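You operate a simulated robot arm through the tools that you are given. There is no shell and no other tool. Be economical: measure what you need, move in short steps, check, and stop when the job is done.

You are at the controls of a simulated robot arm. One attempt, no reset.

TASK
Grind what is in the mortar, then stir in one big scoop of the order card's herb.
Fine: the scoop from its box; stir with the small scoop till no patch shows and leave it in; pestle and big scoop back, nothing spilt. Set down upright: stone pestle, big scoop.

It is judged by the outcome, as a careful person would: the job done as asked, and still so three seconds after it is handed in. It fails if anything else is knocked over, pushed out of place, dropped, spilled or broken.

THE ROBOT
A 6-joint arm with a two-finger parallel gripper, fixed in place. Base frame: the origin is at the foot of the arm, x ahead of it, y to its left, z up; the work surface is at about z = 840. Units: mm, rad, N and s.
With the tool pointing down near the work surface it reaches from about 260 to 680 mm from the base axis. Its first joint turns from -1.152 to 1.152 rad. Payload 2.9 kg.
The tool frame sits at the grasp point between the pads (the TCP): z along the fingers, y along the line on which they close. The tips reach 30 mm beyond it. The gripper opens to 110 mm. The fingers are 20 mm wide and 10 mm thick; the gripper's body (48 by 112 mm) begins 55 mm behind the TCP.
Orientation is that of the tool frame in the base frame, as [roll, pitch, yaw] about the fixed x, y, z axes, in that order (R = Rz(yaw) Ry(pitch) Rx(roll)). With the fingers straight down and closing along the base's y, the tool's x points along the base's -x, its y along +y and its z along -z.

THE INTERFACE
- The arm moves only by the tool servo_tool. Its argument "motion" is a list of rows, each an object of numbers (a shift or turn left out is 0, a gripper value left out holds the last): "x", "y", "z": the shift along the tool's x, y, z in units of 25 mm (1.0 is 25 mm); "wx", "wy", "wz": the turn, a rotation vector about the tool's x, y, z in units of 8 degrees (1.0 is 8 degrees); "claw": the gripper command, from -1 (shut) to 1 (fully open), values between in proportion. In form: [{"x": .., "y": .., "z": .., "wx": .., "wy": .., "wz": .., "claw": ..}, ...]. A call has 1 to 8 rows; each row shifts and turns the commanded pose from where the row before left it, along the tool's axes as they then stand. A call with a number of a shift or a turn outside -1 to 1 is refused whole. A row lasts 0.2 s, in which the tool goes at most 50 mm and 0.15 rad; a call with a longer step from one row to the next is refused whole, and so is a gripper value outside its range. Where a pose cannot be reached the arm comes as near as it can. A force on the tool above 90 N (or 10 N above the force at the start of the call, whichever is more), or a blocked arm, ends the call early, and 0.2 s more pass. The fingers move at their own pace (about 108 mm/s each) and stop on an object; they squeeze with about 41 N. The grip force told is the motor's: it shows also when the fingers shut on nothing. Time passes only in rows, and 0.2 s behind the last, so rows that do not move let the fingers close. It gives the time, the measured TCP pose, the force on the tool (base axes), the opening and the grip force at its end, in the units of the frame above (readings bear some noise), with the torque about the TCP (base axes, N m) and any sound that the robot's microphone picked up.
- Cameras (640 x 400 px; columns grow to the right, rows downward): "scene" is fixed at [75.7, 436.1, 1396.1]; the picture's right is [-0.78, -0.63, 0.00], its down [-0.30, 0.38, -0.87] and it looks along [0.55, -0.68, -0.48] (base axes); focal length 337 px, centre (320, 200). "wrist" rides on the gripper at [72, 17, -103] in the tool frame; the picture's right is [-0.23, 0.97, 0.00], its down [-0.76, -0.18, -0.62] and it looks along [-0.61, -0.14, 0.78] (tool axes); focal length 222 px, centre (320, 200).
- grab_frame(camera): a new picture of that camera. It takes no simulated time.
- locate(camera, pixels): for up to 12 pixels [column, row] of the newest picture of that camera ("zoom" is the newest enlarged one), the place [x, y, z] in the base frame of the surface seen there, good to about 2 mm, but the place of the scene camera against the robot may be out by one fixed shift of up to 12 mm in any direction. It takes no simulated time.
- close_up(camera, box): a new picture of the part [left, top, right, bottom] of that camera's present view, enlarged. It takes no simulated time.
- close_job(): hands the job in; it is judged then, once.

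Work in short steps. Measure before you move; look again where a grasp or a placing could have gone wrong, and mend it. You have 80 turns and 38 pictures in all, those below and enlarged ones among them. Open the gripper and draw the arm clear of the work before you hand the job in, unless the task says otherwise; then end with one line.

The tools are called after "Request:" as name(argument=value, ...) on one line, values as JSON. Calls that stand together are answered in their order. servo_tool: Moves the arm, as the interface text tells. Its arguments: {"type":"object","properties":{"motion":{"type":"array","items":{"type":"object","properties":{"x":{"type":"number"},"y":{"type":"number"},"z":{"type":"number"},"wx":{"type":"number"},"wy":{"type":"number"},"wz":{"type":"number"},"claw":{"type":"number"}}}}},"required":["motion"]} The other tools are called the same way: grab_frame (camera) takes a picture; locate (camera, pixels) gives the place of the surface under pixels of a picture; close_up (camera, box) takes an enlarged picture of a part of a camera's view; close_job () hands the job in.

At the start:

```text
t: 0.0
position: [344.2, -290.9, 1227.8]
tool_rot: [-3.141, -0.001, 3.14]
contact_force: [-0.6, -0.5, -0.1]
ft_torque: [0.02, 0.01, -0.04]
grip_width: 110.3
gripper_force: 0.1
```

scene: 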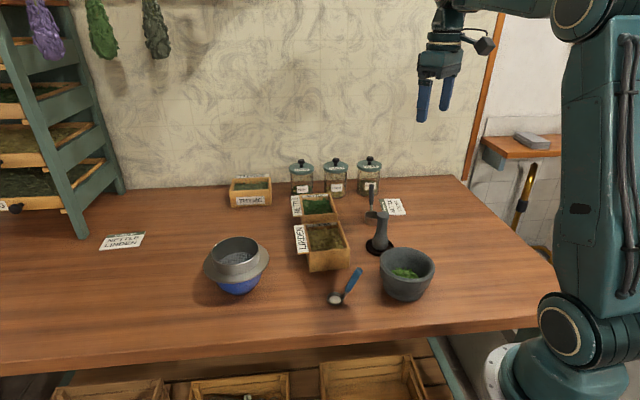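
wrist: 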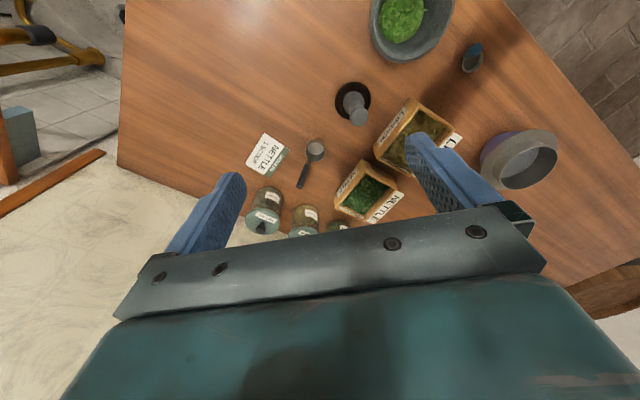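

The scene shows mortar at (407,272), pestle at (379,235), boxes near (325,235) and cards. I take enlarged views to read the labels and find the tools.

Request:
close_up(camera="scene", box=[280, 150, 460, 310])

Request:
close_up(camera="wrist", box=[230, 0, 570, 240])

```text
2.50 times, centred on (370, 230) of scene
```

zoom: 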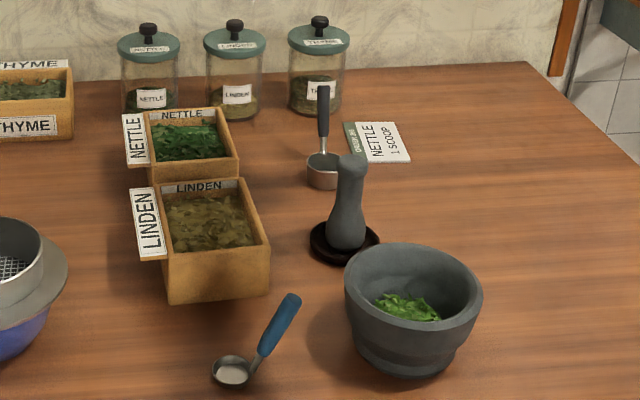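

```text
1.67 times, centred on (400, 120) of wrist
```

zoom: 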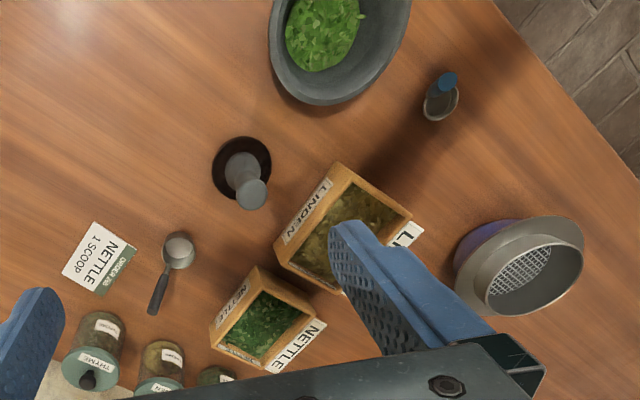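

The order card reads NETTLE, 1 scoop. I measure the items with the wrist close-up (robot-true) and some with the scene for the camera shift.

Request:
locate(camera="zoom", pixels=[[252, 195], [230, 150], [178, 250], [155, 308], [440, 108], [448, 80], [254, 268], [317, 310], [212, 332], [264, 318], [325, 30], [320, 104]])

Request:
locate(camera="scene", pixels=[[378, 214], [376, 250], [371, 215], [371, 187], [334, 300], [356, 272], [407, 274], [382, 262], [433, 262], [318, 206], [405, 250], [400, 300]])

Request:
close_up(camera="scene", box=[90, 220, 170, 270])

```text
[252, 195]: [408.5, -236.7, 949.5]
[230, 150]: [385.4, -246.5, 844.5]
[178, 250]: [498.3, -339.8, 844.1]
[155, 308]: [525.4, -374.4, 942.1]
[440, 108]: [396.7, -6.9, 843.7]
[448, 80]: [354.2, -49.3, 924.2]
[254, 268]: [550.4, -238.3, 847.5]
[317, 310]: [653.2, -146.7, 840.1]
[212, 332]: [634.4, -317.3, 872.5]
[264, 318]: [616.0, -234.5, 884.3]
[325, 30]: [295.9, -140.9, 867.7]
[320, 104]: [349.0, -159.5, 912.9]
```

```text
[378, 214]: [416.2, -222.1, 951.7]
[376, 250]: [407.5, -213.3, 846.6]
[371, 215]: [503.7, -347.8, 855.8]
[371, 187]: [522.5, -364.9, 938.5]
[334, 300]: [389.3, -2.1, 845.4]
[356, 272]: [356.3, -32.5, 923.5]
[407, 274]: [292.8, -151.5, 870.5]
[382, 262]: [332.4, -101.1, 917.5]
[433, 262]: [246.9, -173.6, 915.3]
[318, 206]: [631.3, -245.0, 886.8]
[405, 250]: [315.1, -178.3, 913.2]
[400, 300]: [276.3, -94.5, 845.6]
```

```text
8.00 times, centred on (130, 245) of scene
```

zoom: 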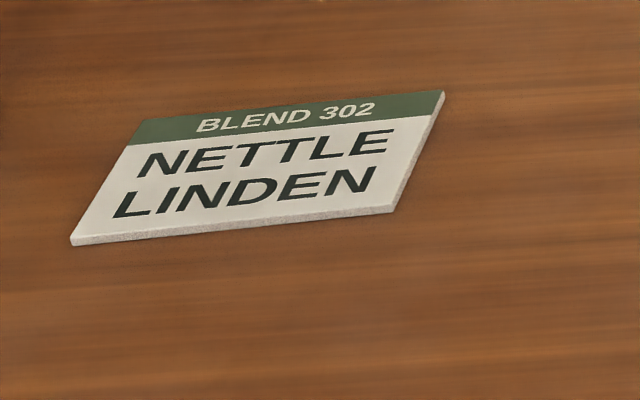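

The other card is a distractor (blend). I move nearer over the mortar/pestle area for accurate wrist views.

Request:
servo_tool(motion=[{"x": 0.31, "y": 0.43, "z": 0.96}, {"x": 0.31, "y": 0.43, "z": 0.96}, {"x": 0.31, "y": 0.43, "z": 0.96}, {"x": 0.31, "y": 0.43, "z": 0.96}, {"x": 0.31, "y": 0.43, "z": 0.96}, {"x": 0.31, "y": 0.43, "z": 0.96}, {"x": 0.31, "y": 0.43, "z": 0.96}, {}])

Request:
grab_frame(camera="wrist")

```text
t: 1.8
position: [287.4, -214.3, 1059.4]
tool_rot: [-3.141, -0.001, 3.141]
contact_force: [0.0, -0.2, -0.2]
ft_torque: [0.01, 0.02, 0.02]
grip_width: 110.1
gripper_force: 0.0
```

```text
32 pictures are left
```

wrist: 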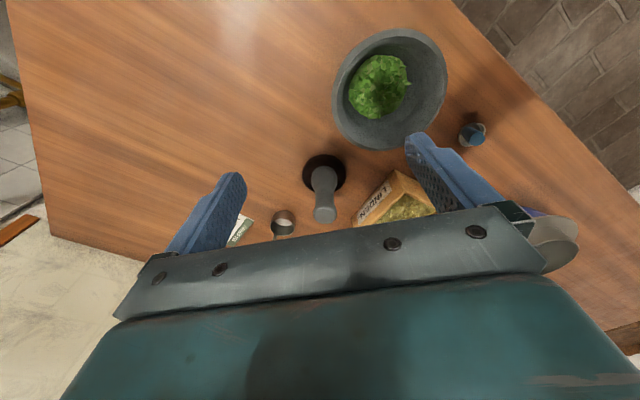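

The pestle is at (325,195), the mortar at (390,90), small scoop handle at (472,133). I locate their features.

Request:
locate(camera="wrist", pixels=[[325, 214], [323, 190], [307, 168], [342, 170], [322, 158], [336, 75], [446, 75], [400, 31], [375, 147], [380, 88], [420, 100], [474, 128]])

Request:
close_up(camera="scene", box=[340, 170, 440, 310])

```text
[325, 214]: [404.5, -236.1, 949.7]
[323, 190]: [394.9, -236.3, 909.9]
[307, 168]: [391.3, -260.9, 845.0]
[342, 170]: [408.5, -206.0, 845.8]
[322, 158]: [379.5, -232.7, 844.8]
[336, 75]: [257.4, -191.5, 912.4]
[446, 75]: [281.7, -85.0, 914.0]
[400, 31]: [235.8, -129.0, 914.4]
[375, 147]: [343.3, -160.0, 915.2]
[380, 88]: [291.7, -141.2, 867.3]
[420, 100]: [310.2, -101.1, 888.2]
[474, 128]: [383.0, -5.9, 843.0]
```

```text
2.86 times, centred on (390, 240) of scene
```

zoom: 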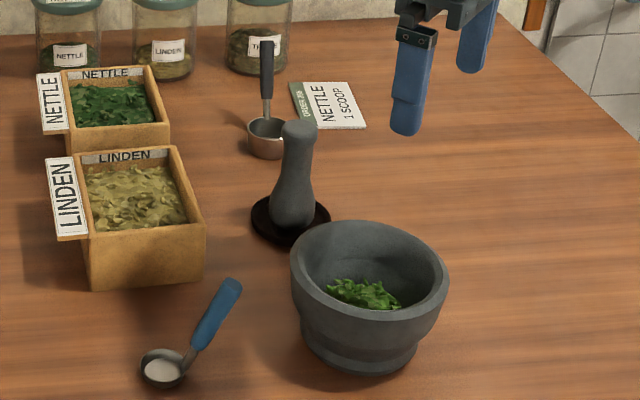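

Pestle axis is about (402,-234), top at 950; mortar centre about (289,-143), rim 915. I narrow the gripper and go above the pestle.

Request:
servo_tool(motion=[{"x": -0.764, "y": -0.131, "z": 0.3, "claw": 0.1}, {"x": -0.764, "y": -0.131, "z": 0.3}, {"x": -0.764, "y": -0.131, "z": 0.3}, {"x": -0.764, "y": -0.131, "z": 0.3}, {"x": -0.764, "y": -0.131, "z": 0.3}, {"x": -0.764, "y": -0.131, "z": 0.3}, {}])

Request:
grab_frame(camera="wrist")

```text
t: 3.4
position: [404.4, -236.0, 1012.8]
tool_rot: [3.14, 0.0, 3.14]
contact_force: [-0.3, 0.2, 0.1]
ft_torque: [-0.02, 0.0, -0.02]
grip_width: 60.3
gripper_force: 0.1
```

```text
30 pictures are left
```

wrist: 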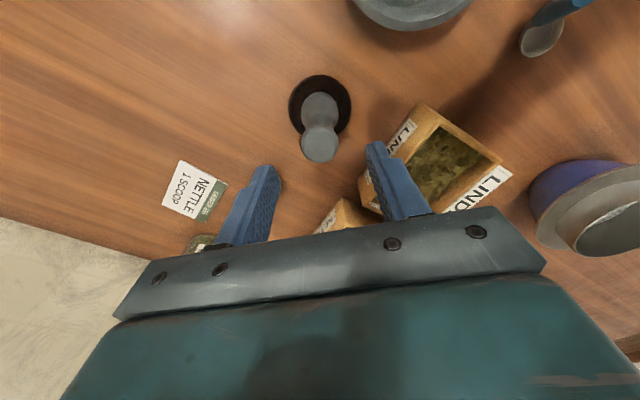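

Pestle (320,145) lies between the finger lines. I check the pestle top and the Linden box's near corner, which sits close to the +y finger.

Request:
locate(camera="wrist", pixels=[[320, 148], [307, 145], [336, 145], [292, 100], [350, 100], [322, 76], [420, 106], [500, 160], [365, 180], [440, 160], [340, 202], [328, 228]])

```text
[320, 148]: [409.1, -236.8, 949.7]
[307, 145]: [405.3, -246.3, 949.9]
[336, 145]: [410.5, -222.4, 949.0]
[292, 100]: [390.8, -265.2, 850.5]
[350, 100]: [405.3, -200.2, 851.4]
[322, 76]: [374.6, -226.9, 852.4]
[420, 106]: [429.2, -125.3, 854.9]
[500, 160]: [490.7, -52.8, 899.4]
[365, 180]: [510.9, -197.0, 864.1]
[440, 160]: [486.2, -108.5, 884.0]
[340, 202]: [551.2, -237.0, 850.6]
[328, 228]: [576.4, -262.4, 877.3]
```

Clear. Descend to z≈930 and close on the pestle.

Request:
servo_tool(motion=[{"x": -0.08, "y": 0.05, "z": 0.83}, {"z": 0.83}, {"z": 0.83}, {"z": 0.83}, {"claw": -1}, {"claw": -1}, {"claw": -1}])

```text
t: 5.0
position: [406.4, -233.8, 929.9]
tool_rot: [3.141, 0.0, -3.141]
contact_force: [0.3, -0.1, -0.6]
ft_torque: [-0.03, -0.04, -0.05]
grip_width: 31.0
gripper_force: 40.8
```

Gripped at 31 mm. Lift straight up and check.

Request:
servo_tool(motion=[{"z": -0.5}, {"z": -0.9}, {"z": -0.9}, {"z": -0.9}, {"z": -0.9}, {}])

Request:
grab_frame(camera="scene")

```text
t: 6.4
position: [407.0, -235.3, 1032.7]
tool_rot: [-3.142, 0.0, 3.141]
contact_force: [0.0, -0.8, -1.5]
ft_torque: [0.03, 0.02, 0.0]
grip_width: 31.0
gripper_force: 41.2
```

```text
29 pictures are left
```

scene: 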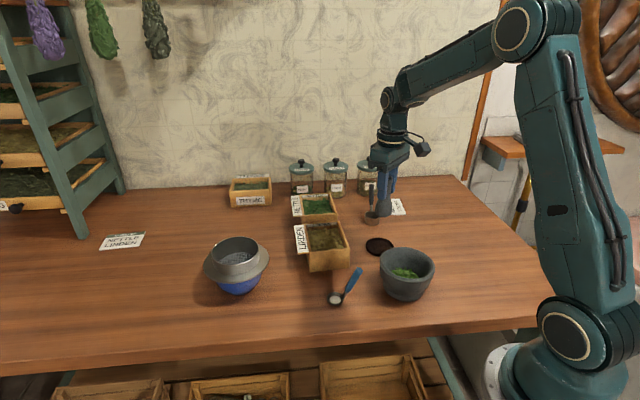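

Pestle held, dish stays at (379,247). Carry over the mortar centre.

Request:
servo_tool(motion=[{"x": 0.787, "y": 0.615}, {"x": 0.787, "y": 0.615}, {"x": 0.787, "y": 0.615}, {"x": 0.787, "y": 0.615}, {"x": 0.787, "y": 0.615}, {"x": 0.787, "y": 0.615}, {}])

Request:
grab_frame(camera="wrist")

```text
t: 8.0
position: [286.8, -141.6, 1035.7]
tool_rot: [3.141, 0.0, 3.141]
contact_force: [-0.4, -0.6, -1.7]
ft_torque: [0.0, -0.01, 0.01]
grip_width: 30.9
gripper_force: 41.5
```

```text
28 pictures are left
```

wrist: 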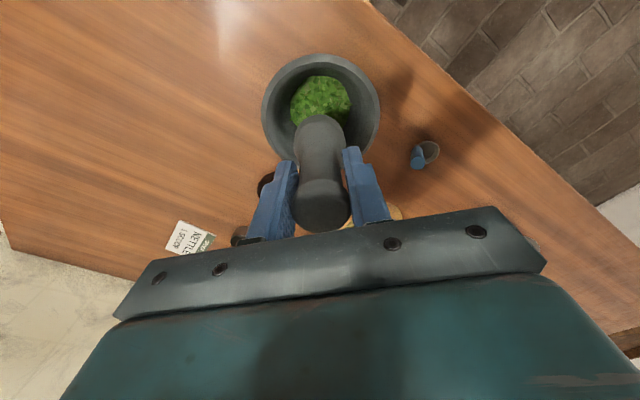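

Aligned over the herb. Lower to near the herb, then creep.

Request:
servo_tool(motion=[{"z": 0.7}, {"z": 0.7}, {"z": 0.7}, {"z": 0.6}, {"z": 0.2}, {"z": 0.2}, {}])

```text
t: 9.6
position: [287.7, -141.6, 956.8]
tool_rot: [-3.14, -0.001, -3.14]
contact_force: [-0.6, 0.3, -2.1]
ft_torque: [0.0, 0.0, -0.03]
grip_width: 30.8
gripper_force: 40.6
```

No contact yet at 957; I creep further.

Request:
servo_tool(motion=[{"z": 0.15}, {"z": 0.15}, {"z": 0.1}, {"z": 0.1}, {}])

```text
t: 10.8
position: [287.0, -140.9, 943.0]
tool_rot: [3.141, 0.0, 3.141]
contact_force: [-0.4, -0.2, -1.4]
ft_torque: [-0.02, 0.0, -0.01]
grip_width: 31.1
gripper_force: 40.9
```

Request:
servo_tool(motion=[{"z": 0.1}, {"z": 0.1}, {"z": 0.1}, {}])

```text
t: 11.8
position: [289.4, -141.1, 938.5]
tool_rot: [-3.136, 0.012, 3.14]
contact_force: [-7.3, -0.3, 78.0]
ft_torque: [-0.48, -0.18, 0.0]
grip_width: 30.9
gripper_force: 41.1
```

Floor touched at about 939 (78 N). I ease off to a modest press and start small circles.

Request:
servo_tool(motion=[{"z": -0.08}, {"x": 0.25}, {"x": -0.146, "y": 0.354}, {"x": -0.354, "y": -0.104}, {"x": 0.0, "y": -0.5}, {"x": 0.25, "y": 0.0}, {"x": 0.25, "y": 0.25}, {}])

```text
t: 13.6
position: [280.4, -141.6, 937.2]
tool_rot: [3.138, -0.001, 3.14]
contact_force: [2.8, -1.1, -0.9]
ft_torque: [-0.03, -0.18, -0.01]
grip_width: 31.2
gripper_force: 41.2
```

Contact lost slightly; press down 2 mm more and do a full circle of 10 mm radius.

Request:
servo_tool(motion=[{"x": 0.1, "z": 0.08}, {"x": -0.117, "y": 0.283}, {"x": -0.283, "y": 0.117}, {"x": -0.283, "y": -0.117}, {"x": -0.117, "y": -0.283}, {"x": 0.117, "y": -0.283}, {"x": 0.283, "y": -0.117}, {"x": 0.283, "y": 0.117}])

Request:
grab_frame(camera="wrist")

```text
t: 15.4
position: [281.2, -149.2, 936.6]
tool_rot: [-3.14, 0.003, 3.141]
contact_force: [2.2, -0.8, 3.1]
ft_torque: [-0.1, -0.25, -0.03]
grip_width: 31.0
gripper_force: 41.1
```

```text
27 pictures are left
```

wrist: 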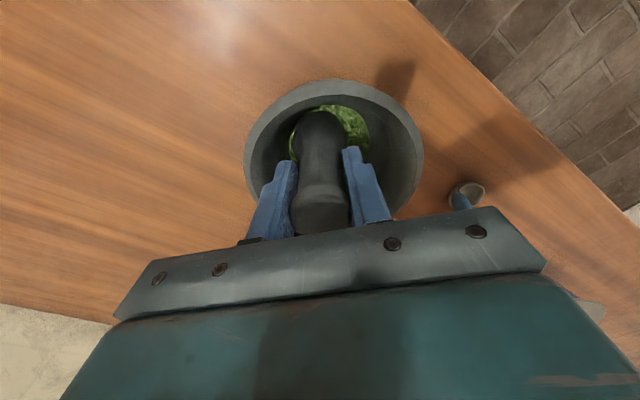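

Light contact. Press 2 mm further and do another full circle.

Request:
servo_tool(motion=[{"x": 0.117, "y": 0.283, "z": 0.08}, {"x": -0.117, "y": 0.283}, {"x": -0.283, "y": 0.117}, {"x": -0.283, "y": -0.117}, {"x": -0.117, "y": -0.283}, {"x": 0.117, "y": -0.283}, {"x": 0.283, "y": -0.117}, {"x": 0.283, "y": 0.117}])

```text
t: 17.2
position: [282.3, -147.6, 934.2]
tool_rot: [3.141, 0.006, -3.139]
contact_force: [6.2, 2.1, -0.9]
ft_torque: [0.14, -0.43, -0.03]
grip_width: 30.9
gripper_force: 41.0
```

Vertical force is low at the end; press down stepwise in place to find the floor again.

Request:
servo_tool(motion=[{"x": 0.117, "y": 0.283}, {"x": -0.4}, {"z": 0.06}, {}])

```text
t: 18.2
position: [286.6, -140.9, 932.9]
tool_rot: [-3.141, -0.002, -3.141]
contact_force: [-7.6, 1.5, 11.6]
ft_torque: [0.11, 0.37, 0.05]
grip_width: 30.9
gripper_force: 41.0
```

About 12 N now at the centre. Circle at this height with 10–12 mm radius.

Request:
servo_tool(motion=[{"x": 0.4, "z": 0.03}, {"x": -0.117, "y": 0.283}, {"x": -0.283, "y": 0.117}, {"x": -0.283, "y": -0.117}, {"x": -0.117, "y": -0.283}, {"x": 0.117, "y": -0.283}, {"x": 0.283, "y": -0.117}, {"x": 0.283, "y": 0.117}])

Request:
close_up(camera="scene", box=[360, 200, 460, 310])

```text
t: 20.0
position: [282.0, -148.6, 933.0]
tool_rot: [-3.14, 0.001, -3.141]
contact_force: [4.1, -1.6, 6.9]
ft_torque: [-0.12, -0.32, 0.01]
grip_width: 31.3
gripper_force: 40.7
```

```text
3.64 times, centred on (410, 255) of scene
```

zoom: 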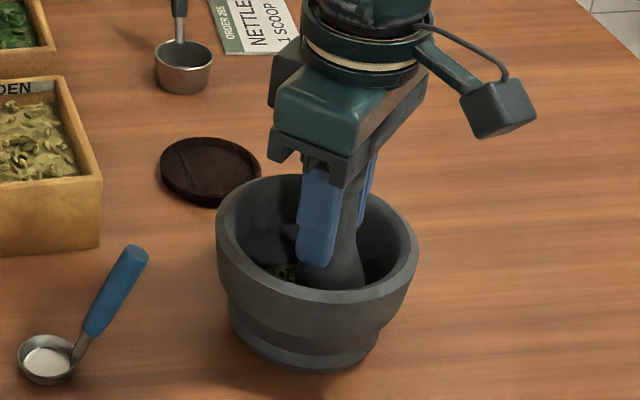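

Grinding continues; two more circles with slightly more pressure.

Request:
servo_tool(motion=[{"x": 0.117, "y": 0.283, "z": 0.03}, {"x": -0.117, "y": 0.283}, {"x": -0.283, "y": 0.117}, {"x": -0.283, "y": -0.117}, {"x": -0.117, "y": -0.283}, {"x": 0.117, "y": -0.283}, {"x": 0.283, "y": -0.117}, {"x": 0.283, "y": 0.117}])

Request:
servo_tool(motion=[{"x": 0.117, "y": 0.283}, {"x": -0.117, "y": 0.283}, {"x": -0.283, "y": 0.117}, {"x": -0.283, "y": -0.117}, {"x": -0.117, "y": -0.283}, {"x": 0.117, "y": -0.283}, {"x": 0.283, "y": -0.117}, {"x": 0.283, "y": 0.117}])

Request:
servo_tool(motion=[{"x": 0.117, "y": 0.283}, {"x": -0.4}, {"z": -0.3}, {"z": -0.9}, {"z": -0.9}, {"z": -0.9}, {"z": -0.9}, {}])

Request:
grab_frame(camera="wrist")

```text
t: 21.8
position: [280.9, -149.1, 930.8]
tool_rot: [-3.14, 0.005, -3.139]
contact_force: [5.3, 0.8, 1.5]
ft_torque: [0.02, -0.2, 0.02]
grip_width: 30.9
gripper_force: 41.4
```

```text
t: 23.6
position: [282.7, -147.9, 930.9]
tool_rot: [3.141, 0.0, 3.141]
contact_force: [-0.4, 0.3, -1.4]
ft_torque: [0.0, -0.06, 0.01]
grip_width: 30.9
gripper_force: 40.8
```

```text
t: 25.4
position: [288.5, -141.6, 1030.0]
tool_rot: [3.141, 0.0, -3.142]
contact_force: [-0.7, -0.5, -2.3]
ft_torque: [0.03, 0.03, -0.03]
grip_width: 30.7
gripper_force: 41.0
```

```text
25 pictures are left
```

wrist: 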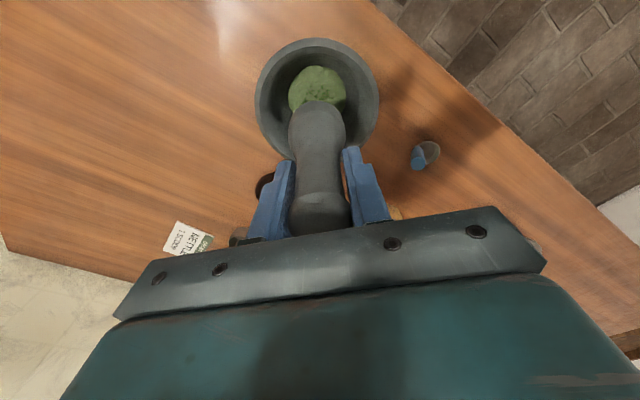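

The herb at (317,85) looks ground. A close-up to check.

Request:
close_up(camera="wrist", box=[250, 30, 390, 130])

Request:
close_up(camera="scene", box=[340, 170, 440, 310])

```text
4.00 times, centred on (320, 80) of wrist
```

zoom: 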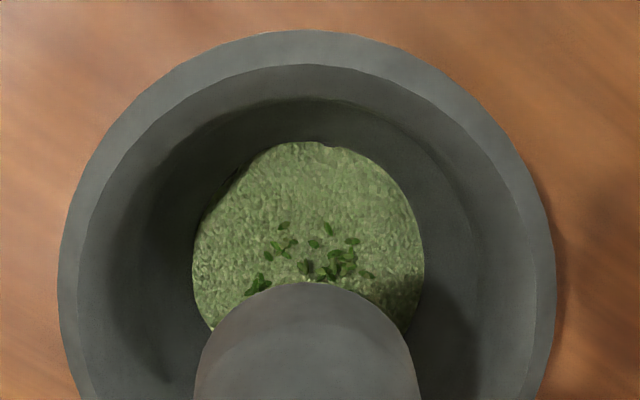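

```text
2.86 times, centred on (390, 240) of scene
```

zoom: 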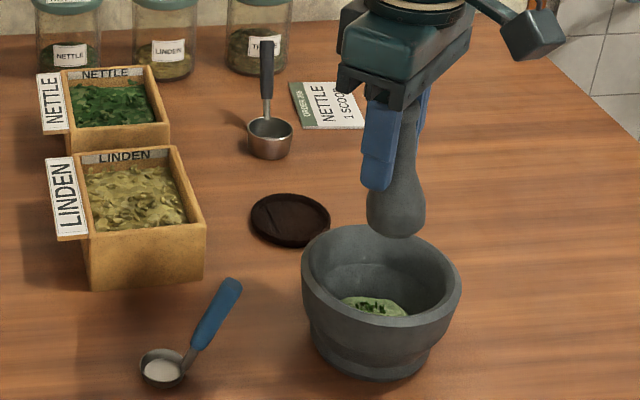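

A few leaves remain in the middle, and the mortar seems shifted a few mm. I locate rim and leaves.

Request:
locate(camera="wrist", pixels=[[257, 95], [378, 90], [317, 40], [270, 140], [366, 135], [322, 96], [315, 70], [345, 90], [292, 95], [280, 51], [357, 51], [325, 88]])

```text
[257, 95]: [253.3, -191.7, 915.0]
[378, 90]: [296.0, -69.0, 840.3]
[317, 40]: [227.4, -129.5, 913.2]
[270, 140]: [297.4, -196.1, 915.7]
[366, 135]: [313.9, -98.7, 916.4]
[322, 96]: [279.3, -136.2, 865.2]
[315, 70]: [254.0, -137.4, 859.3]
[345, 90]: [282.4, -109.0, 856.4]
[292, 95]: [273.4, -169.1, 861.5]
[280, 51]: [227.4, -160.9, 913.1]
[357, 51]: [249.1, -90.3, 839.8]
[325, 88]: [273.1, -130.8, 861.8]
```

The mortar slid ~9 mm in −x (centre now ≈(279,-143)). I grind the remaining leaves in the middle with small circles, re-centred.

Request:
servo_tool(motion=[{"x": 0.42, "y": 0.12, "z": 0.5}, {"z": 0.9}, {"z": 0.9}, {"z": 0.9}, {"z": 0.4}, {"z": 0.16}, {"z": 0.08}, {}])

```text
t: 27.2
position: [279.1, -137.6, 932.5]
tool_rot: [-3.141, 0.003, 3.141]
contact_force: [2.9, -1.0, 0.6]
ft_torque: [-0.03, -0.09, 0.04]
grip_width: 30.8
gripper_force: 41.2
```

Request:
servo_tool(motion=[{"z": 0.06}, {"z": 0.06}, {}])

```text
t: 28.0
position: [278.5, -138.9, 929.0]
tool_rot: [-3.14, 0.003, 3.141]
contact_force: [7.4, 0.5, 17.4]
ft_torque: [0.03, -0.24, -0.02]
grip_width: 31.0
gripper_force: 41.0
```

17 N at the centre. Small 5–6 mm circles here, keeping pressure.

Request:
servo_tool(motion=[{"x": 0.2, "z": 0.02}, {"x": -0.2, "y": 0.2}, {"x": -0.2, "y": -0.2}, {"x": 0.2, "y": -0.2}, {"x": 0.2, "y": 0.2}, {"x": -0.2, "y": 0.2, "z": 0.02}, {"x": -0.2, "y": -0.2}, {"x": 0.2, "y": -0.2}])

Request:
servo_tool(motion=[{"x": 0.2, "y": 0.2, "z": 0.02}, {"x": -0.2, "y": 0.2}, {"x": -0.2, "y": -0.2}, {"x": 0.2, "y": -0.2}, {"y": 0.2}, {"y": 0.15}, {"x": 0.15, "y": -0.15}, {"x": -0.15}])

Request:
servo_tool(motion=[{"z": -0.3}, {"z": -0.9}, {"z": -0.9}, {"z": -0.9}, {"z": -0.9}, {"z": -0.3}, {}])

Request:
close_up(camera="wrist", box=[250, 30, 390, 130])

```text
t: 29.8
position: [278.2, -139.4, 929.4]
tool_rot: [3.134, 0.003, -3.135]
contact_force: [4.6, 15.1, 34.3]
ft_torque: [1.16, -0.36, -0.01]
grip_width: 31.2
gripper_force: 41.4
```

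```text
t: 31.6
position: [277.8, -138.9, 929.0]
tool_rot: [3.141, -0.003, -3.141]
contact_force: [-3.2, -10.1, 30.4]
ft_torque: [-0.71, 0.2, 0.0]
grip_width: 31.0
gripper_force: 40.8
```

```text
t: 33.2
position: [278.0, -137.8, 1034.0]
tool_rot: [-3.14, 0.0, -3.141]
contact_force: [0.3, -0.1, -2.1]
ft_torque: [-0.03, 0.0, -0.01]
grip_width: 31.0
gripper_force: 41.1
```

```text
4.00 times, centred on (320, 80) of wrist
```

zoom: 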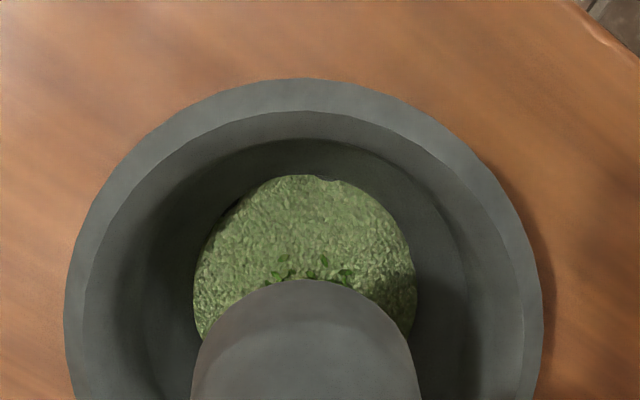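

Fewer leaves left. Locate them.

Request:
locate(camera="zoom", pixels=[[278, 274], [312, 272], [345, 275], [300, 180], [198, 300], [412, 290], [75, 300], [300, 82], [530, 270]])

```text
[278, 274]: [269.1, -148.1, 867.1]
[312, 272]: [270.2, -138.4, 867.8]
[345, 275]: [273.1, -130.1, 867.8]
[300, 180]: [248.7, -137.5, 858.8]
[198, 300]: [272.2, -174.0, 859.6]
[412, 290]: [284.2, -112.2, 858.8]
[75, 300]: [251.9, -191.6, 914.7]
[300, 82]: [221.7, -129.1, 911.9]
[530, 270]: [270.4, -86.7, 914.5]
```

Remaining leaves around (271,-139). Grind there again, with firmer small strokes.

Request:
servo_tool(motion=[{"x": 0.16, "y": -0.08, "z": 0.5}, {"z": 0.9}, {"z": 0.9}, {"z": 0.9}, {"z": 0.7}, {"z": 0.2}, {"z": 0.1}, {}])

Request:
servo_tool(motion=[{"x": 0.2, "z": 0.04}, {"x": -0.2, "y": 0.2}, {"x": -0.2, "y": -0.2}, {"x": 0.2, "y": -0.2}, {"x": 0.2, "y": 0.2}, {"x": -0.2, "y": 0.2}, {"x": -0.2, "y": -0.2}, {"x": 0.2, "y": -0.2}])

Request:
servo_tool(motion=[{"x": 0.2, "y": 0.2}, {"x": -0.2, "y": 0.2}, {"x": -0.2, "y": -0.2}, {"x": 0.2, "y": -0.2}, {"x": 0.2, "y": 0.2}, {"x": -0.2, "y": 0.2}, {"x": -0.2, "y": -0.2}, {"x": 0.2, "y": -0.2}])

```text
t: 35.0
position: [274.8, -139.8, 928.6]
tool_rot: [-3.138, 0.004, 3.139]
contact_force: [8.0, -1.2, 17.4]
ft_torque: [-0.06, -0.33, 0.05]
grip_width: 30.9
gripper_force: 41.0
```

```text
t: 36.8
position: [274.3, -143.5, 926.8]
tool_rot: [3.138, 0.0, -3.139]
contact_force: [-0.1, 12.5, 23.7]
ft_torque: [0.89, 0.05, -0.01]
grip_width: 31.4
gripper_force: 40.6
```

```text
t: 38.6
position: [274.5, -145.4, 926.9]
tool_rot: [-3.141, 0.001, -3.14]
contact_force: [1.4, 3.2, 5.8]
ft_torque: [0.18, -0.24, 0.0]
grip_width: 31.2
gripper_force: 41.7
```

Another set with a bit more press, then lift and look.

Request:
servo_tool(motion=[{"x": 0.2, "y": 0.2, "z": 0.06}, {"x": -0.2, "y": 0.2}, {"x": -0.2, "y": -0.2}, {"x": 0.2, "y": -0.2}, {"x": 0.2, "y": 0.2}, {"x": -0.2, "y": 0.2}, {"x": -0.2, "y": -0.2}, {"x": 0.2, "y": -0.2}])

Request:
servo_tool(motion=[{"y": 0.2}, {"z": -0.3}, {"z": -0.9}, {"z": -0.9}, {"z": -0.9}, {"z": -0.9}, {"z": -0.8}, {}])

Request:
grab_frame(camera="wrist")

```text
t: 40.4
position: [273.8, -144.5, 925.7]
tool_rot: [3.138, 0.001, -3.138]
contact_force: [-2.4, 13.3, 28.8]
ft_torque: [0.96, 0.26, -0.05]
grip_width: 32.6
gripper_force: 41.2
```

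```text
t: 42.2
position: [274.9, -141.3, 1046.6]
tool_rot: [-3.141, 0.0, 3.14]
contact_force: [-0.5, -0.7, -1.6]
ft_torque: [-0.01, 0.01, 0.0]
grip_width: 32.4
gripper_force: 41.0
```

```text
21 pictures are left
```

wrist: 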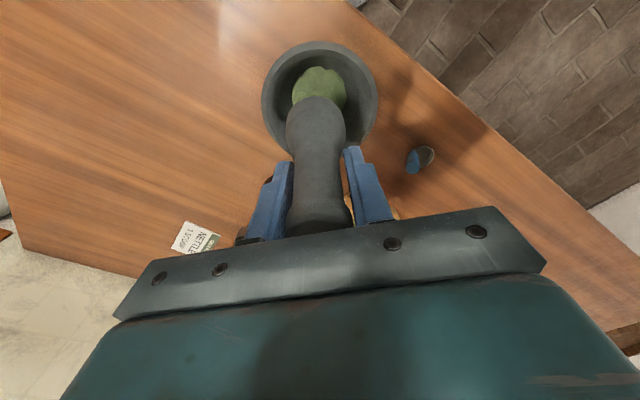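

The pestle hides the centre; I move partway toward the dish, from where the bed will be visible.

Request:
servo_tool(motion=[{"x": -0.6, "y": -0.6}, {"x": -0.6, "y": -0.6}, {"x": -0.3, "y": -0.6}, {}])

Request:
close_up(camera="wrist", box=[290, 0, 470, 120])

```text
t: 43.2
position: [313.3, -187.1, 1042.8]
tool_rot: [3.141, 0.0, 3.141]
contact_force: [0.7, 0.3, -2.3]
ft_torque: [-0.04, 0.0, -0.01]
grip_width: 32.3
gripper_force: 41.0
```

```text
3.33 times, centred on (380, 60) of wrist
```

zoom: 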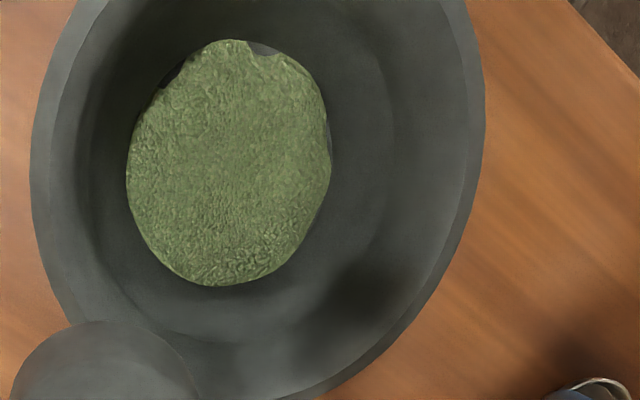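

Fully ground, no leaves. Locate the mortar, then carry the pestle back over its dish.

Request:
locate(camera="zoom", pixels=[[33, 200], [480, 160], [75, 300], [420, 310], [230, 160], [310, 395]])

Request:
servo_tool(motion=[{"x": -0.74, "y": -0.376}, {"x": -0.74, "y": -0.376}, {"x": -0.74, "y": -0.376}, {"x": -0.74, "y": -0.376}, {"x": -0.74, "y": -0.376}, {"z": 0.7}, {"z": 0.7}, {}])

Request:
grab_frame(camera="wrist")

```text
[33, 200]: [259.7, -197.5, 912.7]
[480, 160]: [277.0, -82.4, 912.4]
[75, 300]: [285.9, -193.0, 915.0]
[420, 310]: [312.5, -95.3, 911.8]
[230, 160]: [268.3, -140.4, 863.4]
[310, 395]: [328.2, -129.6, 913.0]
```

```text
t: 45.0
position: [404.8, -234.1, 1007.4]
tool_rot: [-3.141, 0.0, -3.141]
contact_force: [0.4, 0.9, -2.7]
ft_torque: [-0.02, -0.05, -0.01]
grip_width: 32.2
gripper_force: 41.0
```

```text
19 pictures are left
```

wrist: 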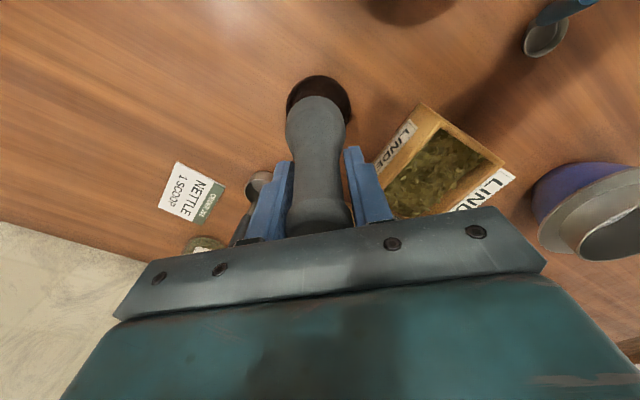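

Aligned over the dish. Lower then creep to contact.

Request:
servo_tool(motion=[{"x": -0.04, "z": 0.8}, {"z": 0.8}, {"z": 0.8}, {"z": 0.5}, {"z": 0.2}, {"z": 0.1}, {}])

```text
t: 46.6
position: [405.7, -232.9, 928.1]
tool_rot: [3.14, 0.0, -3.141]
contact_force: [0.5, 0.3, -1.7]
ft_torque: [0.0, -0.03, 0.03]
grip_width: 32.2
gripper_force: 40.4
```

Request:
servo_tool(motion=[{"z": 0.12}, {"z": 0.12}, {"z": 0.08}, {}])

```text
t: 47.6
position: [405.1, -231.8, 920.0]
tool_rot: [-3.141, 0.001, -3.141]
contact_force: [0.3, 0.2, -1.6]
ft_torque: [0.04, 0.0, -0.02]
grip_width: 32.1
gripper_force: 40.9
```

Request:
servo_tool(motion=[{"z": 0.1}, {"z": 0.08}, {}])

```text
t: 48.4
position: [405.9, -232.9, 917.3]
tool_rot: [-3.141, 0.003, -3.139]
contact_force: [-5.8, 2.2, 34.4]
ft_torque: [0.65, 1.18, 0.06]
grip_width: 32.0
gripper_force: 40.7
```

Contact at 917 with some torque; I ease up 1 mm and look from the scene whether it sits in the dish.

Request:
servo_tool(motion=[{"z": -0.06}, {}])

Request:
close_up(camera="scene", box=[340, 190, 420, 260])

```text
t: 49.0
position: [406.1, -232.3, 918.4]
tool_rot: [-3.14, 0.003, 3.141]
contact_force: [1.7, 0.0, 27.8]
ft_torque: [0.34, 0.54, -0.05]
grip_width: 32.3
gripper_force: 41.2
```

```text
5.71 times, centred on (380, 225) of scene
```

zoom: 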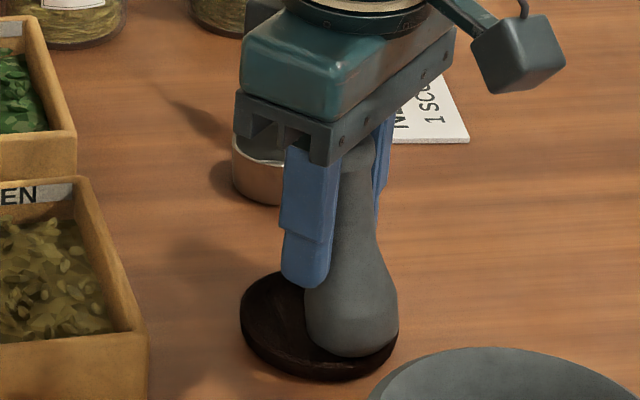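

The pestle stands off-centre on the dish, toward the robot. Measure dish and pestle from this picture.

Request:
locate(camera="zoom", pixels=[[242, 320], [320, 378], [390, 360], [280, 275], [320, 340], [397, 318], [306, 318], [350, 300], [345, 210], [372, 210], [358, 230], [352, 352]])

Request:
servo_tool(motion=[{"z": -0.5}, {"z": -0.5}, {}])

Request:
close_up(camera="scene", box=[340, 190, 420, 260])

```text
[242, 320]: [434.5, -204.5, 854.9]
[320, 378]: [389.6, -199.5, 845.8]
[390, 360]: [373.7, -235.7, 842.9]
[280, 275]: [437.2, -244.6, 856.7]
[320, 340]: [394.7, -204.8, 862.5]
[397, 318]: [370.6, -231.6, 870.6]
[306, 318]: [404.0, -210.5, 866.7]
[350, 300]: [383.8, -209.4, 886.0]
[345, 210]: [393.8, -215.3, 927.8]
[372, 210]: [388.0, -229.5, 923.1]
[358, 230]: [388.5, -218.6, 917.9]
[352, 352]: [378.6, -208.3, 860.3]
```

```text
t: 49.8
position: [403.7, -231.6, 941.5]
tool_rot: [3.141, 0.0, 3.141]
contact_force: [1.0, -0.5, -1.7]
ft_torque: [0.02, -0.01, -0.05]
grip_width: 31.9
gripper_force: 40.7
```

```text
5.71 times, centred on (380, 225) of scene
```

zoom: 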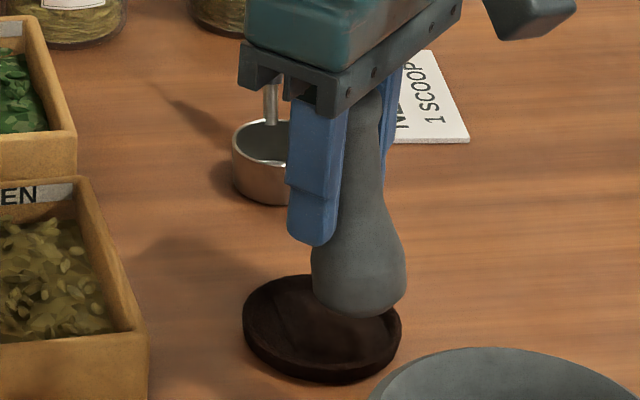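

Request:
locate(camera="zoom", pixels=[[245, 325], [322, 372], [399, 325], [270, 283], [312, 262], [405, 262], [358, 315], [375, 120], [365, 150], [380, 360], [300, 340]])

```text
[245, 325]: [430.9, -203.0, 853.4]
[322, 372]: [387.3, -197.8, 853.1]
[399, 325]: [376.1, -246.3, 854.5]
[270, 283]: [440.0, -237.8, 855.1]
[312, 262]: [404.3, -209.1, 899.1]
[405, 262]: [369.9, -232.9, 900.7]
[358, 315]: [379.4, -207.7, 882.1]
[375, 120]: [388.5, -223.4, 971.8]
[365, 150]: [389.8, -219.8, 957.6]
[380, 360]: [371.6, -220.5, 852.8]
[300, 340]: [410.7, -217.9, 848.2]
```

The pestle bottom seems ~15–18 mm to −x of the dish centre (tilted/slid in the pads). I take a wrist view for its axis in the robot frame.

Request:
close_up(camera="wrist", box=[240, 40, 400, 240])

```text
2.00 times, centred on (320, 140) of wrist
```

zoom: 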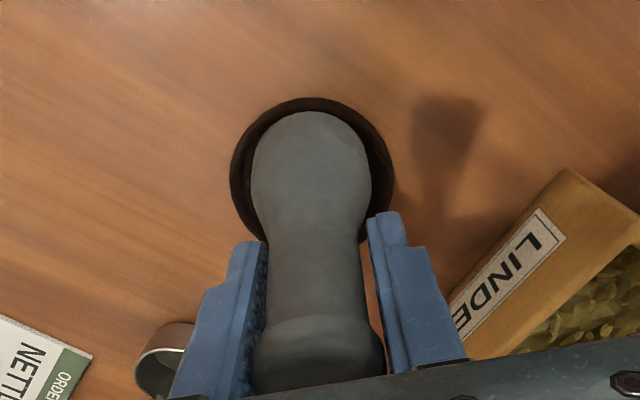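

Request:
locate(camera="zoom", pixels=[[312, 150], [312, 190], [312, 240], [312, 280], [312, 310], [315, 340], [254, 185], [370, 185], [312, 118], [233, 180], [300, 100], [391, 180]])

```text
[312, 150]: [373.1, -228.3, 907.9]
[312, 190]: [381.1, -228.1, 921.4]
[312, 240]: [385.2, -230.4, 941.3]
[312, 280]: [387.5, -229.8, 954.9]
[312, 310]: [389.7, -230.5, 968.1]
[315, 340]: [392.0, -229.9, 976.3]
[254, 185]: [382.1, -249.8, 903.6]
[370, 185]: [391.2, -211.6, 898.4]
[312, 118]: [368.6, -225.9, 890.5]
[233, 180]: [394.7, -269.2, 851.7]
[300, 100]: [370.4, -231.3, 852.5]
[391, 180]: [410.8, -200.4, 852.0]
```

The pestle is tilted ≈11° in the grip (bottom toward −x). I raise a bit, turn the tool −11° about y to make it upright, and shift over the dish centre (405,-235).

Request:
servo_tool(motion=[{"z": -0.4}, {"wy": -0.7}, {"wy": -0.7}, {"x": -0.25, "y": -0.17}, {}])

Request:
close_up(camera="scene", box=[340, 180, 420, 260])

```text
t: 51.0
position: [412.0, -235.9, 952.8]
tool_rot: [-3.14, 0.195, 3.141]
contact_force: [0.6, -0.6, -1.6]
ft_torque: [-0.05, 0.01, -0.01]
grip_width: 32.0
gripper_force: 40.8
```

```text
5.00 times, centred on (380, 220) of scene
```

zoom: 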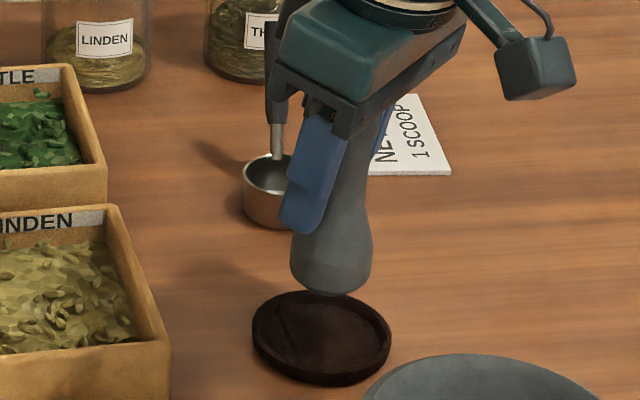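

Request:
locate(camera="zoom", pixels=[[292, 258], [371, 258], [372, 235], [367, 190], [374, 150], [331, 258], [345, 210], [352, 180], [362, 150], [328, 290]])

Request:
close_up(camera="wrist", box=[240, 40, 400, 240])

```text
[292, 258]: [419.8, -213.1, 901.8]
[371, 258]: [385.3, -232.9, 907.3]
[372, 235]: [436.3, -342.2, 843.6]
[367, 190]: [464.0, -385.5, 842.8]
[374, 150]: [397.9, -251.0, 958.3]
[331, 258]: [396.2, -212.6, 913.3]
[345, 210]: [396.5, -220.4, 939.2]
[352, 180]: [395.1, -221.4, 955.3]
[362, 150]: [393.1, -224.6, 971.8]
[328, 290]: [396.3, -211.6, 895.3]
```

```text
2.00 times, centred on (320, 140) of wrist
```

zoom: 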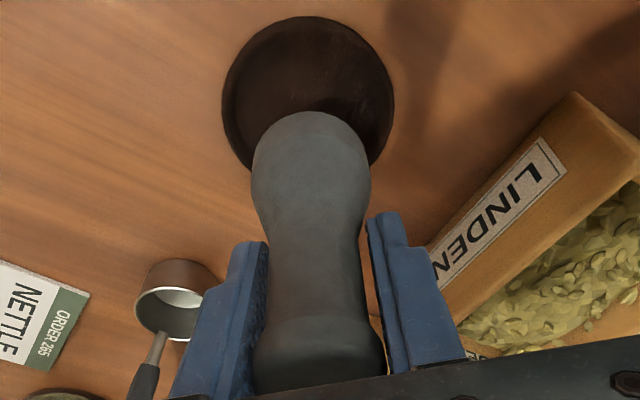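

Request:
locate(camera="zoom", pixels=[[312, 120], [312, 150], [312, 190], [312, 240], [312, 280], [315, 310], [315, 335], [255, 180], [369, 180], [225, 90], [392, 90], [308, 18]])

```text
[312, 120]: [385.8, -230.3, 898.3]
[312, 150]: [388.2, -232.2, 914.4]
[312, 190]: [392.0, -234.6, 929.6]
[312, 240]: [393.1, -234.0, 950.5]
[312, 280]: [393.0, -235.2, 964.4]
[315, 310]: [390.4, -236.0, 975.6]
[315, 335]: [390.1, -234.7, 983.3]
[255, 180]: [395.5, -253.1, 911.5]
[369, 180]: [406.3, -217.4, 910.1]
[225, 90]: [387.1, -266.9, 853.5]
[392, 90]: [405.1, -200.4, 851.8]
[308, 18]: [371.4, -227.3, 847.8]
```

The pestle is now nearly vertical (axis ≈406,-235) above the dish (405,-235). Lower along base z, creeping at the end.

Request:
servo_tool(motion=[{"x": 0.1, "z": 0.49}, {"x": 0.08, "z": 0.39}, {"x": 0.04, "z": 0.2}, {"x": 0.02, "z": 0.1}, {}])

```text
t: 52.2
position: [410.2, -236.4, 922.5]
tool_rot: [3.141, 0.197, 3.141]
contact_force: [-0.4, 0.5, -2.4]
ft_torque: [0.02, -0.01, -0.01]
grip_width: 32.1
gripper_force: 40.2
```

Request:
servo_tool(motion=[{"x": 0.02, "z": 0.1}, {"x": 0.016, "z": 0.08}, {"x": 0.012, "z": 0.06}, {}])

```text
t: 53.2
position: [411.3, -236.0, 916.3]
tool_rot: [-3.142, 0.196, 3.141]
contact_force: [0.9, 1.0, -2.4]
ft_torque: [0.01, -0.01, 0.03]
grip_width: 31.7
gripper_force: 40.9
```

Request:
servo_tool(motion=[{"x": 0.016, "z": 0.08}, {"x": 0.012, "z": 0.06}, {"x": 0.008, "z": 0.04}, {}])

```text
t: 54.2
position: [412.8, -235.6, 914.9]
tool_rot: [-3.137, 0.201, -3.14]
contact_force: [-8.4, 5.7, 43.1]
ft_torque: [0.39, 0.98, -0.07]
grip_width: 31.7
gripper_force: 41.0
```

Seated at ~915 with central contact. Ease slightly and open gently.

Request:
servo_tool(motion=[{"x": -0.006, "z": -0.03}, {"claw": -0.3}, {"claw": -0.2}, {"claw": 0.1}, {}])

Request:
close_up(camera="scene", box=[340, 180, 420, 260])

```text
t: 55.4
position: [410.8, -234.7, 912.1]
tool_rot: [-3.141, 0.196, -3.141]
contact_force: [-0.5, 0.1, 0.2]
ft_torque: [0.0, 0.05, 0.0]
grip_width: 60.5
gripper_force: 0.1
```

```text
5.00 times, centred on (380, 220) of scene
```

zoom: 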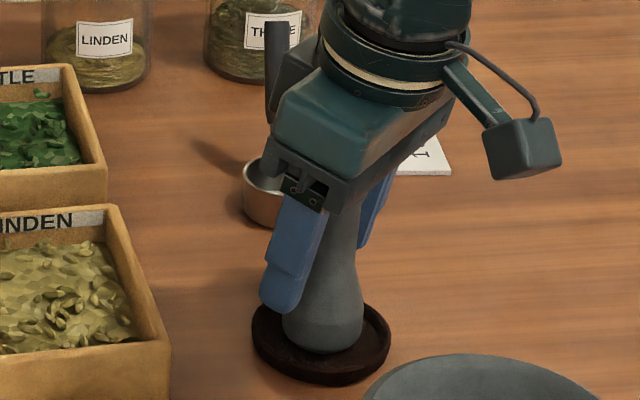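

Pestle stands upright in its dish. Retreat along the tool axis, level the tool, and go look at the big scoop.

Request:
servo_tool(motion=[{"z": -0.9}, {"z": -0.9}, {"z": -0.9}, {"z": -0.9}, {"z": -0.9}, {"wy": 0.7}, {"wy": 0.7}, {}])

Request:
servo_tool(motion=[{"x": -0.4, "y": -0.85}, {"x": -0.4, "y": -0.85}, {"x": -0.4, "y": -0.85}, {"x": -0.4, "y": -0.85}, {}])

Request:
grab_frame(camera="wrist")

```text
t: 57.2
position: [389.9, -236.6, 1022.4]
tool_rot: [-3.141, -0.002, 3.141]
contact_force: [-0.9, -1.0, -0.5]
ft_torque: [0.0, 0.0, 0.0]
grip_width: 60.5
gripper_force: 0.1
```

```text
t: 58.4
position: [430.6, -322.2, 1024.0]
tool_rot: [3.141, 0.0, 3.14]
contact_force: [-0.6, -0.5, -0.7]
ft_torque: [0.0, -0.02, 0.0]
grip_width: 60.5
gripper_force: 0.0
```

```text
12 pictures are left
```

wrist: 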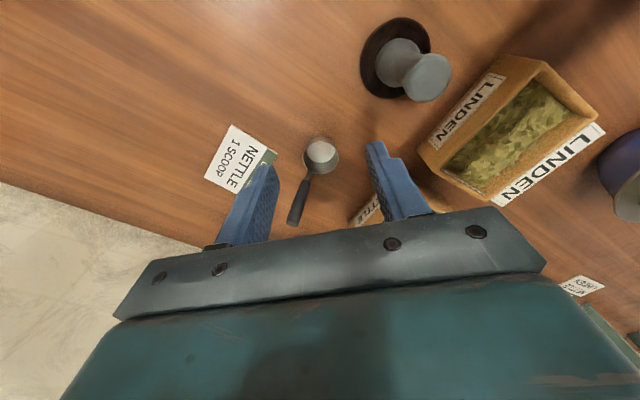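

Big scoop at (320,155) with handle to (294,220). Measure cup and handle.

Request:
locate(camera="wrist", pixels=[[305, 155], [338, 155], [320, 138], [320, 152], [312, 174], [306, 186], [301, 200], [296, 215], [292, 223], [322, 173], [372, 200], [355, 220]])

Request:
locate(camera="scene", pixels=[[296, 197], [303, 219], [335, 209], [325, 190], [318, 206], [316, 214], [330, 205], [310, 200]])

Request:
close_up(camera="scene", box=[285, 175, 395, 245])

```text
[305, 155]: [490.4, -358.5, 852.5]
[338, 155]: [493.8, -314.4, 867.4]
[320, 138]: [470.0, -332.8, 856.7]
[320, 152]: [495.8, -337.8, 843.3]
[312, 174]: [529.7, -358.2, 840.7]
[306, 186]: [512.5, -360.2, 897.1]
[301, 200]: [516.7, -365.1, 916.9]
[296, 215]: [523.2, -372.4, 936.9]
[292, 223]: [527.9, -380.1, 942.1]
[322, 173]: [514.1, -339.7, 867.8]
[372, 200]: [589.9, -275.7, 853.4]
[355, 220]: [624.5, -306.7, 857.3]
```

```text
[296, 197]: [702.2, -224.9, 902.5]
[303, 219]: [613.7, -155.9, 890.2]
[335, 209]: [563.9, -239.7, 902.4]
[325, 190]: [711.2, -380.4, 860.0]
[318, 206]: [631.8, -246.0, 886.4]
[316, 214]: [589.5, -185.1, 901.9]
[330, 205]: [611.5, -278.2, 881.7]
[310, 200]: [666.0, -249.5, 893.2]
```

```text
5.71 times, centred on (340, 210) of scene
```

zoom: 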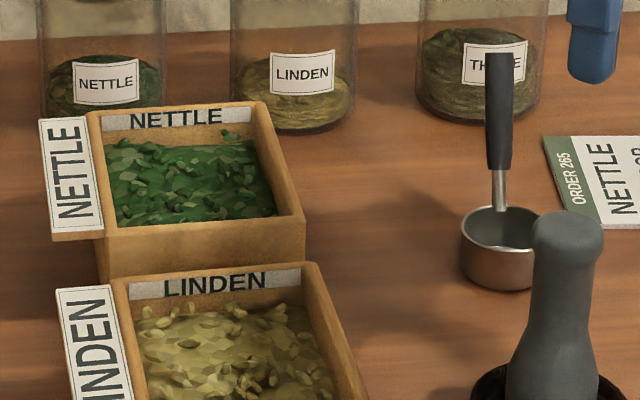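

Cup centre ≈(492,-337), radius 22, rim z 868; handle leans outward along (0.66,-0.75), 22° from vertical, top ≈942. Now the nettle box's rim and herb level.

Request:
locate(camera="zoom", pixels=[[94, 112], [264, 103], [301, 216], [106, 232], [280, 213], [117, 225], [190, 185], [245, 160], [130, 160], [250, 200], [200, 250], [172, 208]])

```text
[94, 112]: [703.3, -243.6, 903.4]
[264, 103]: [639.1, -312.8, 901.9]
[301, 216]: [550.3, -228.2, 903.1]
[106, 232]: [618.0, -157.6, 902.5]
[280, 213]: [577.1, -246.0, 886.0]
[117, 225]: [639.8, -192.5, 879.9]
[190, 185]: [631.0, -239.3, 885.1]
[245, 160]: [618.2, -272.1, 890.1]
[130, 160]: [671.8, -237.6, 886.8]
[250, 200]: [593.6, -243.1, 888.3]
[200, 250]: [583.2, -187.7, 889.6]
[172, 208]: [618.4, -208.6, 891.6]
```

Box corners give centre ≈(625,-242) in robot frame, long axis along (0.725,-0.689), rim 902, herb ≈886. I check the jars for clearance and get into grasp orientation above the scoop handle.

Request:
locate(camera="zoom", pixels=[[475, 118], [430, 90], [540, 95], [497, 60], [497, 150], [499, 195], [500, 212], [465, 235], [540, 215]])

Request:
locate(camera="scene", pixels=[[369, 160], [335, 163], [369, 166]])

Request:
servo_tool(motion=[{"x": -0.8, "y": -0.5, "wz": 1}, {"x": -0.8, "wz": 1}, {"x": -0.6, "wz": 1}, {"wz": 1}, {"wz": 1}, {"wz": 0.95}, {}])

```text
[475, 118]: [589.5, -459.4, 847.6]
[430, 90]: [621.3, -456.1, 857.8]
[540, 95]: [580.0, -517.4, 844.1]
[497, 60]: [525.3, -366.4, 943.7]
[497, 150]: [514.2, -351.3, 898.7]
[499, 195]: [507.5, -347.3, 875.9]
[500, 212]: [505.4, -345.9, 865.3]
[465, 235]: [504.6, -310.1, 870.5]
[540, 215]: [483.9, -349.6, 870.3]
```

```text
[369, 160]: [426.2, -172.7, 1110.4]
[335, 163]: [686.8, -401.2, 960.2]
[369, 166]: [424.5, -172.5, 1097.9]
```

```text
t: 60.0
position: [483.4, -341.1, 1024.0]
tool_rot: [-3.141, -0.001, 2.309]
contact_force: [-0.1, -1.0, -0.1]
ft_torque: [0.03, 0.02, 0.02]
grip_width: 60.5
gripper_force: 0.1
```

Jars are clear. Move over the handle at z≈990, tilt 10° (tips outward) and check the view.

Request:
servo_tool(motion=[{"x": -0.62, "y": 0.13, "z": 0.4}, {"x": -0.62, "y": 0.13, "z": 0.4}, {"x": -0.62, "y": 0.125, "z": 0.4}, {"wy": -0.62}, {"wy": -0.63}, {}])

Request:
grab_frame(camera="wrist")

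```text
t: 61.4
position: [520.9, -368.9, 992.7]
tool_rot: [3.14, 0.175, 2.31]
contact_force: [-0.2, 0.4, 0.1]
ft_torque: [0.01, -0.02, -0.01]
grip_width: 60.6
gripper_force: 0.2
```

```text
10 pictures are left
```

wrist: 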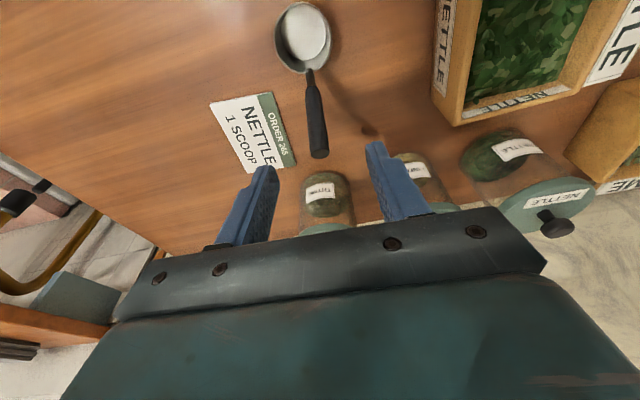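

Handle (315,120) lies centred between the fingers. Locate handle, cup and box corners in the robot frame.

Request:
locate(camera="wrist", pixels=[[319, 155], [316, 130], [313, 105], [311, 85], [276, 35], [331, 35], [303, 5], [436, 112], [459, 125], [568, 90], [530, 40], [500, 100]])

```text
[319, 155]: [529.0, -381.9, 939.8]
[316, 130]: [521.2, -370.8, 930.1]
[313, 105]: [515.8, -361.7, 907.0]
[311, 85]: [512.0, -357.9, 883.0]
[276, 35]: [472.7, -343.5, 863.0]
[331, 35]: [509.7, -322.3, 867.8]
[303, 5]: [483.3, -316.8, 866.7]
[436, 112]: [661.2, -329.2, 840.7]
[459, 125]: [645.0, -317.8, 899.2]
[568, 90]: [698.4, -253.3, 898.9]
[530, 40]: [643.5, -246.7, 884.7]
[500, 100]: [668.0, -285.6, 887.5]
```

Descend to z≈921 and close on the handle.

Request:
servo_tool(motion=[{"x": 0.12, "z": 0.706}, {"x": 0.12, "z": 0.706}, {"x": 0.12, "z": 0.706}, {"x": 0.12, "z": 0.706}, {"claw": -1}, {"claw": -1}, {"claw": -1}, {}])

```text
t: 63.2
position: [524.3, -366.7, 922.2]
tool_rot: [3.141, 0.176, 2.31]
contact_force: [0.2, -0.1, -0.1]
ft_torque: [0.04, -0.04, -0.04]
grip_width: 16.2
gripper_force: 40.7
```

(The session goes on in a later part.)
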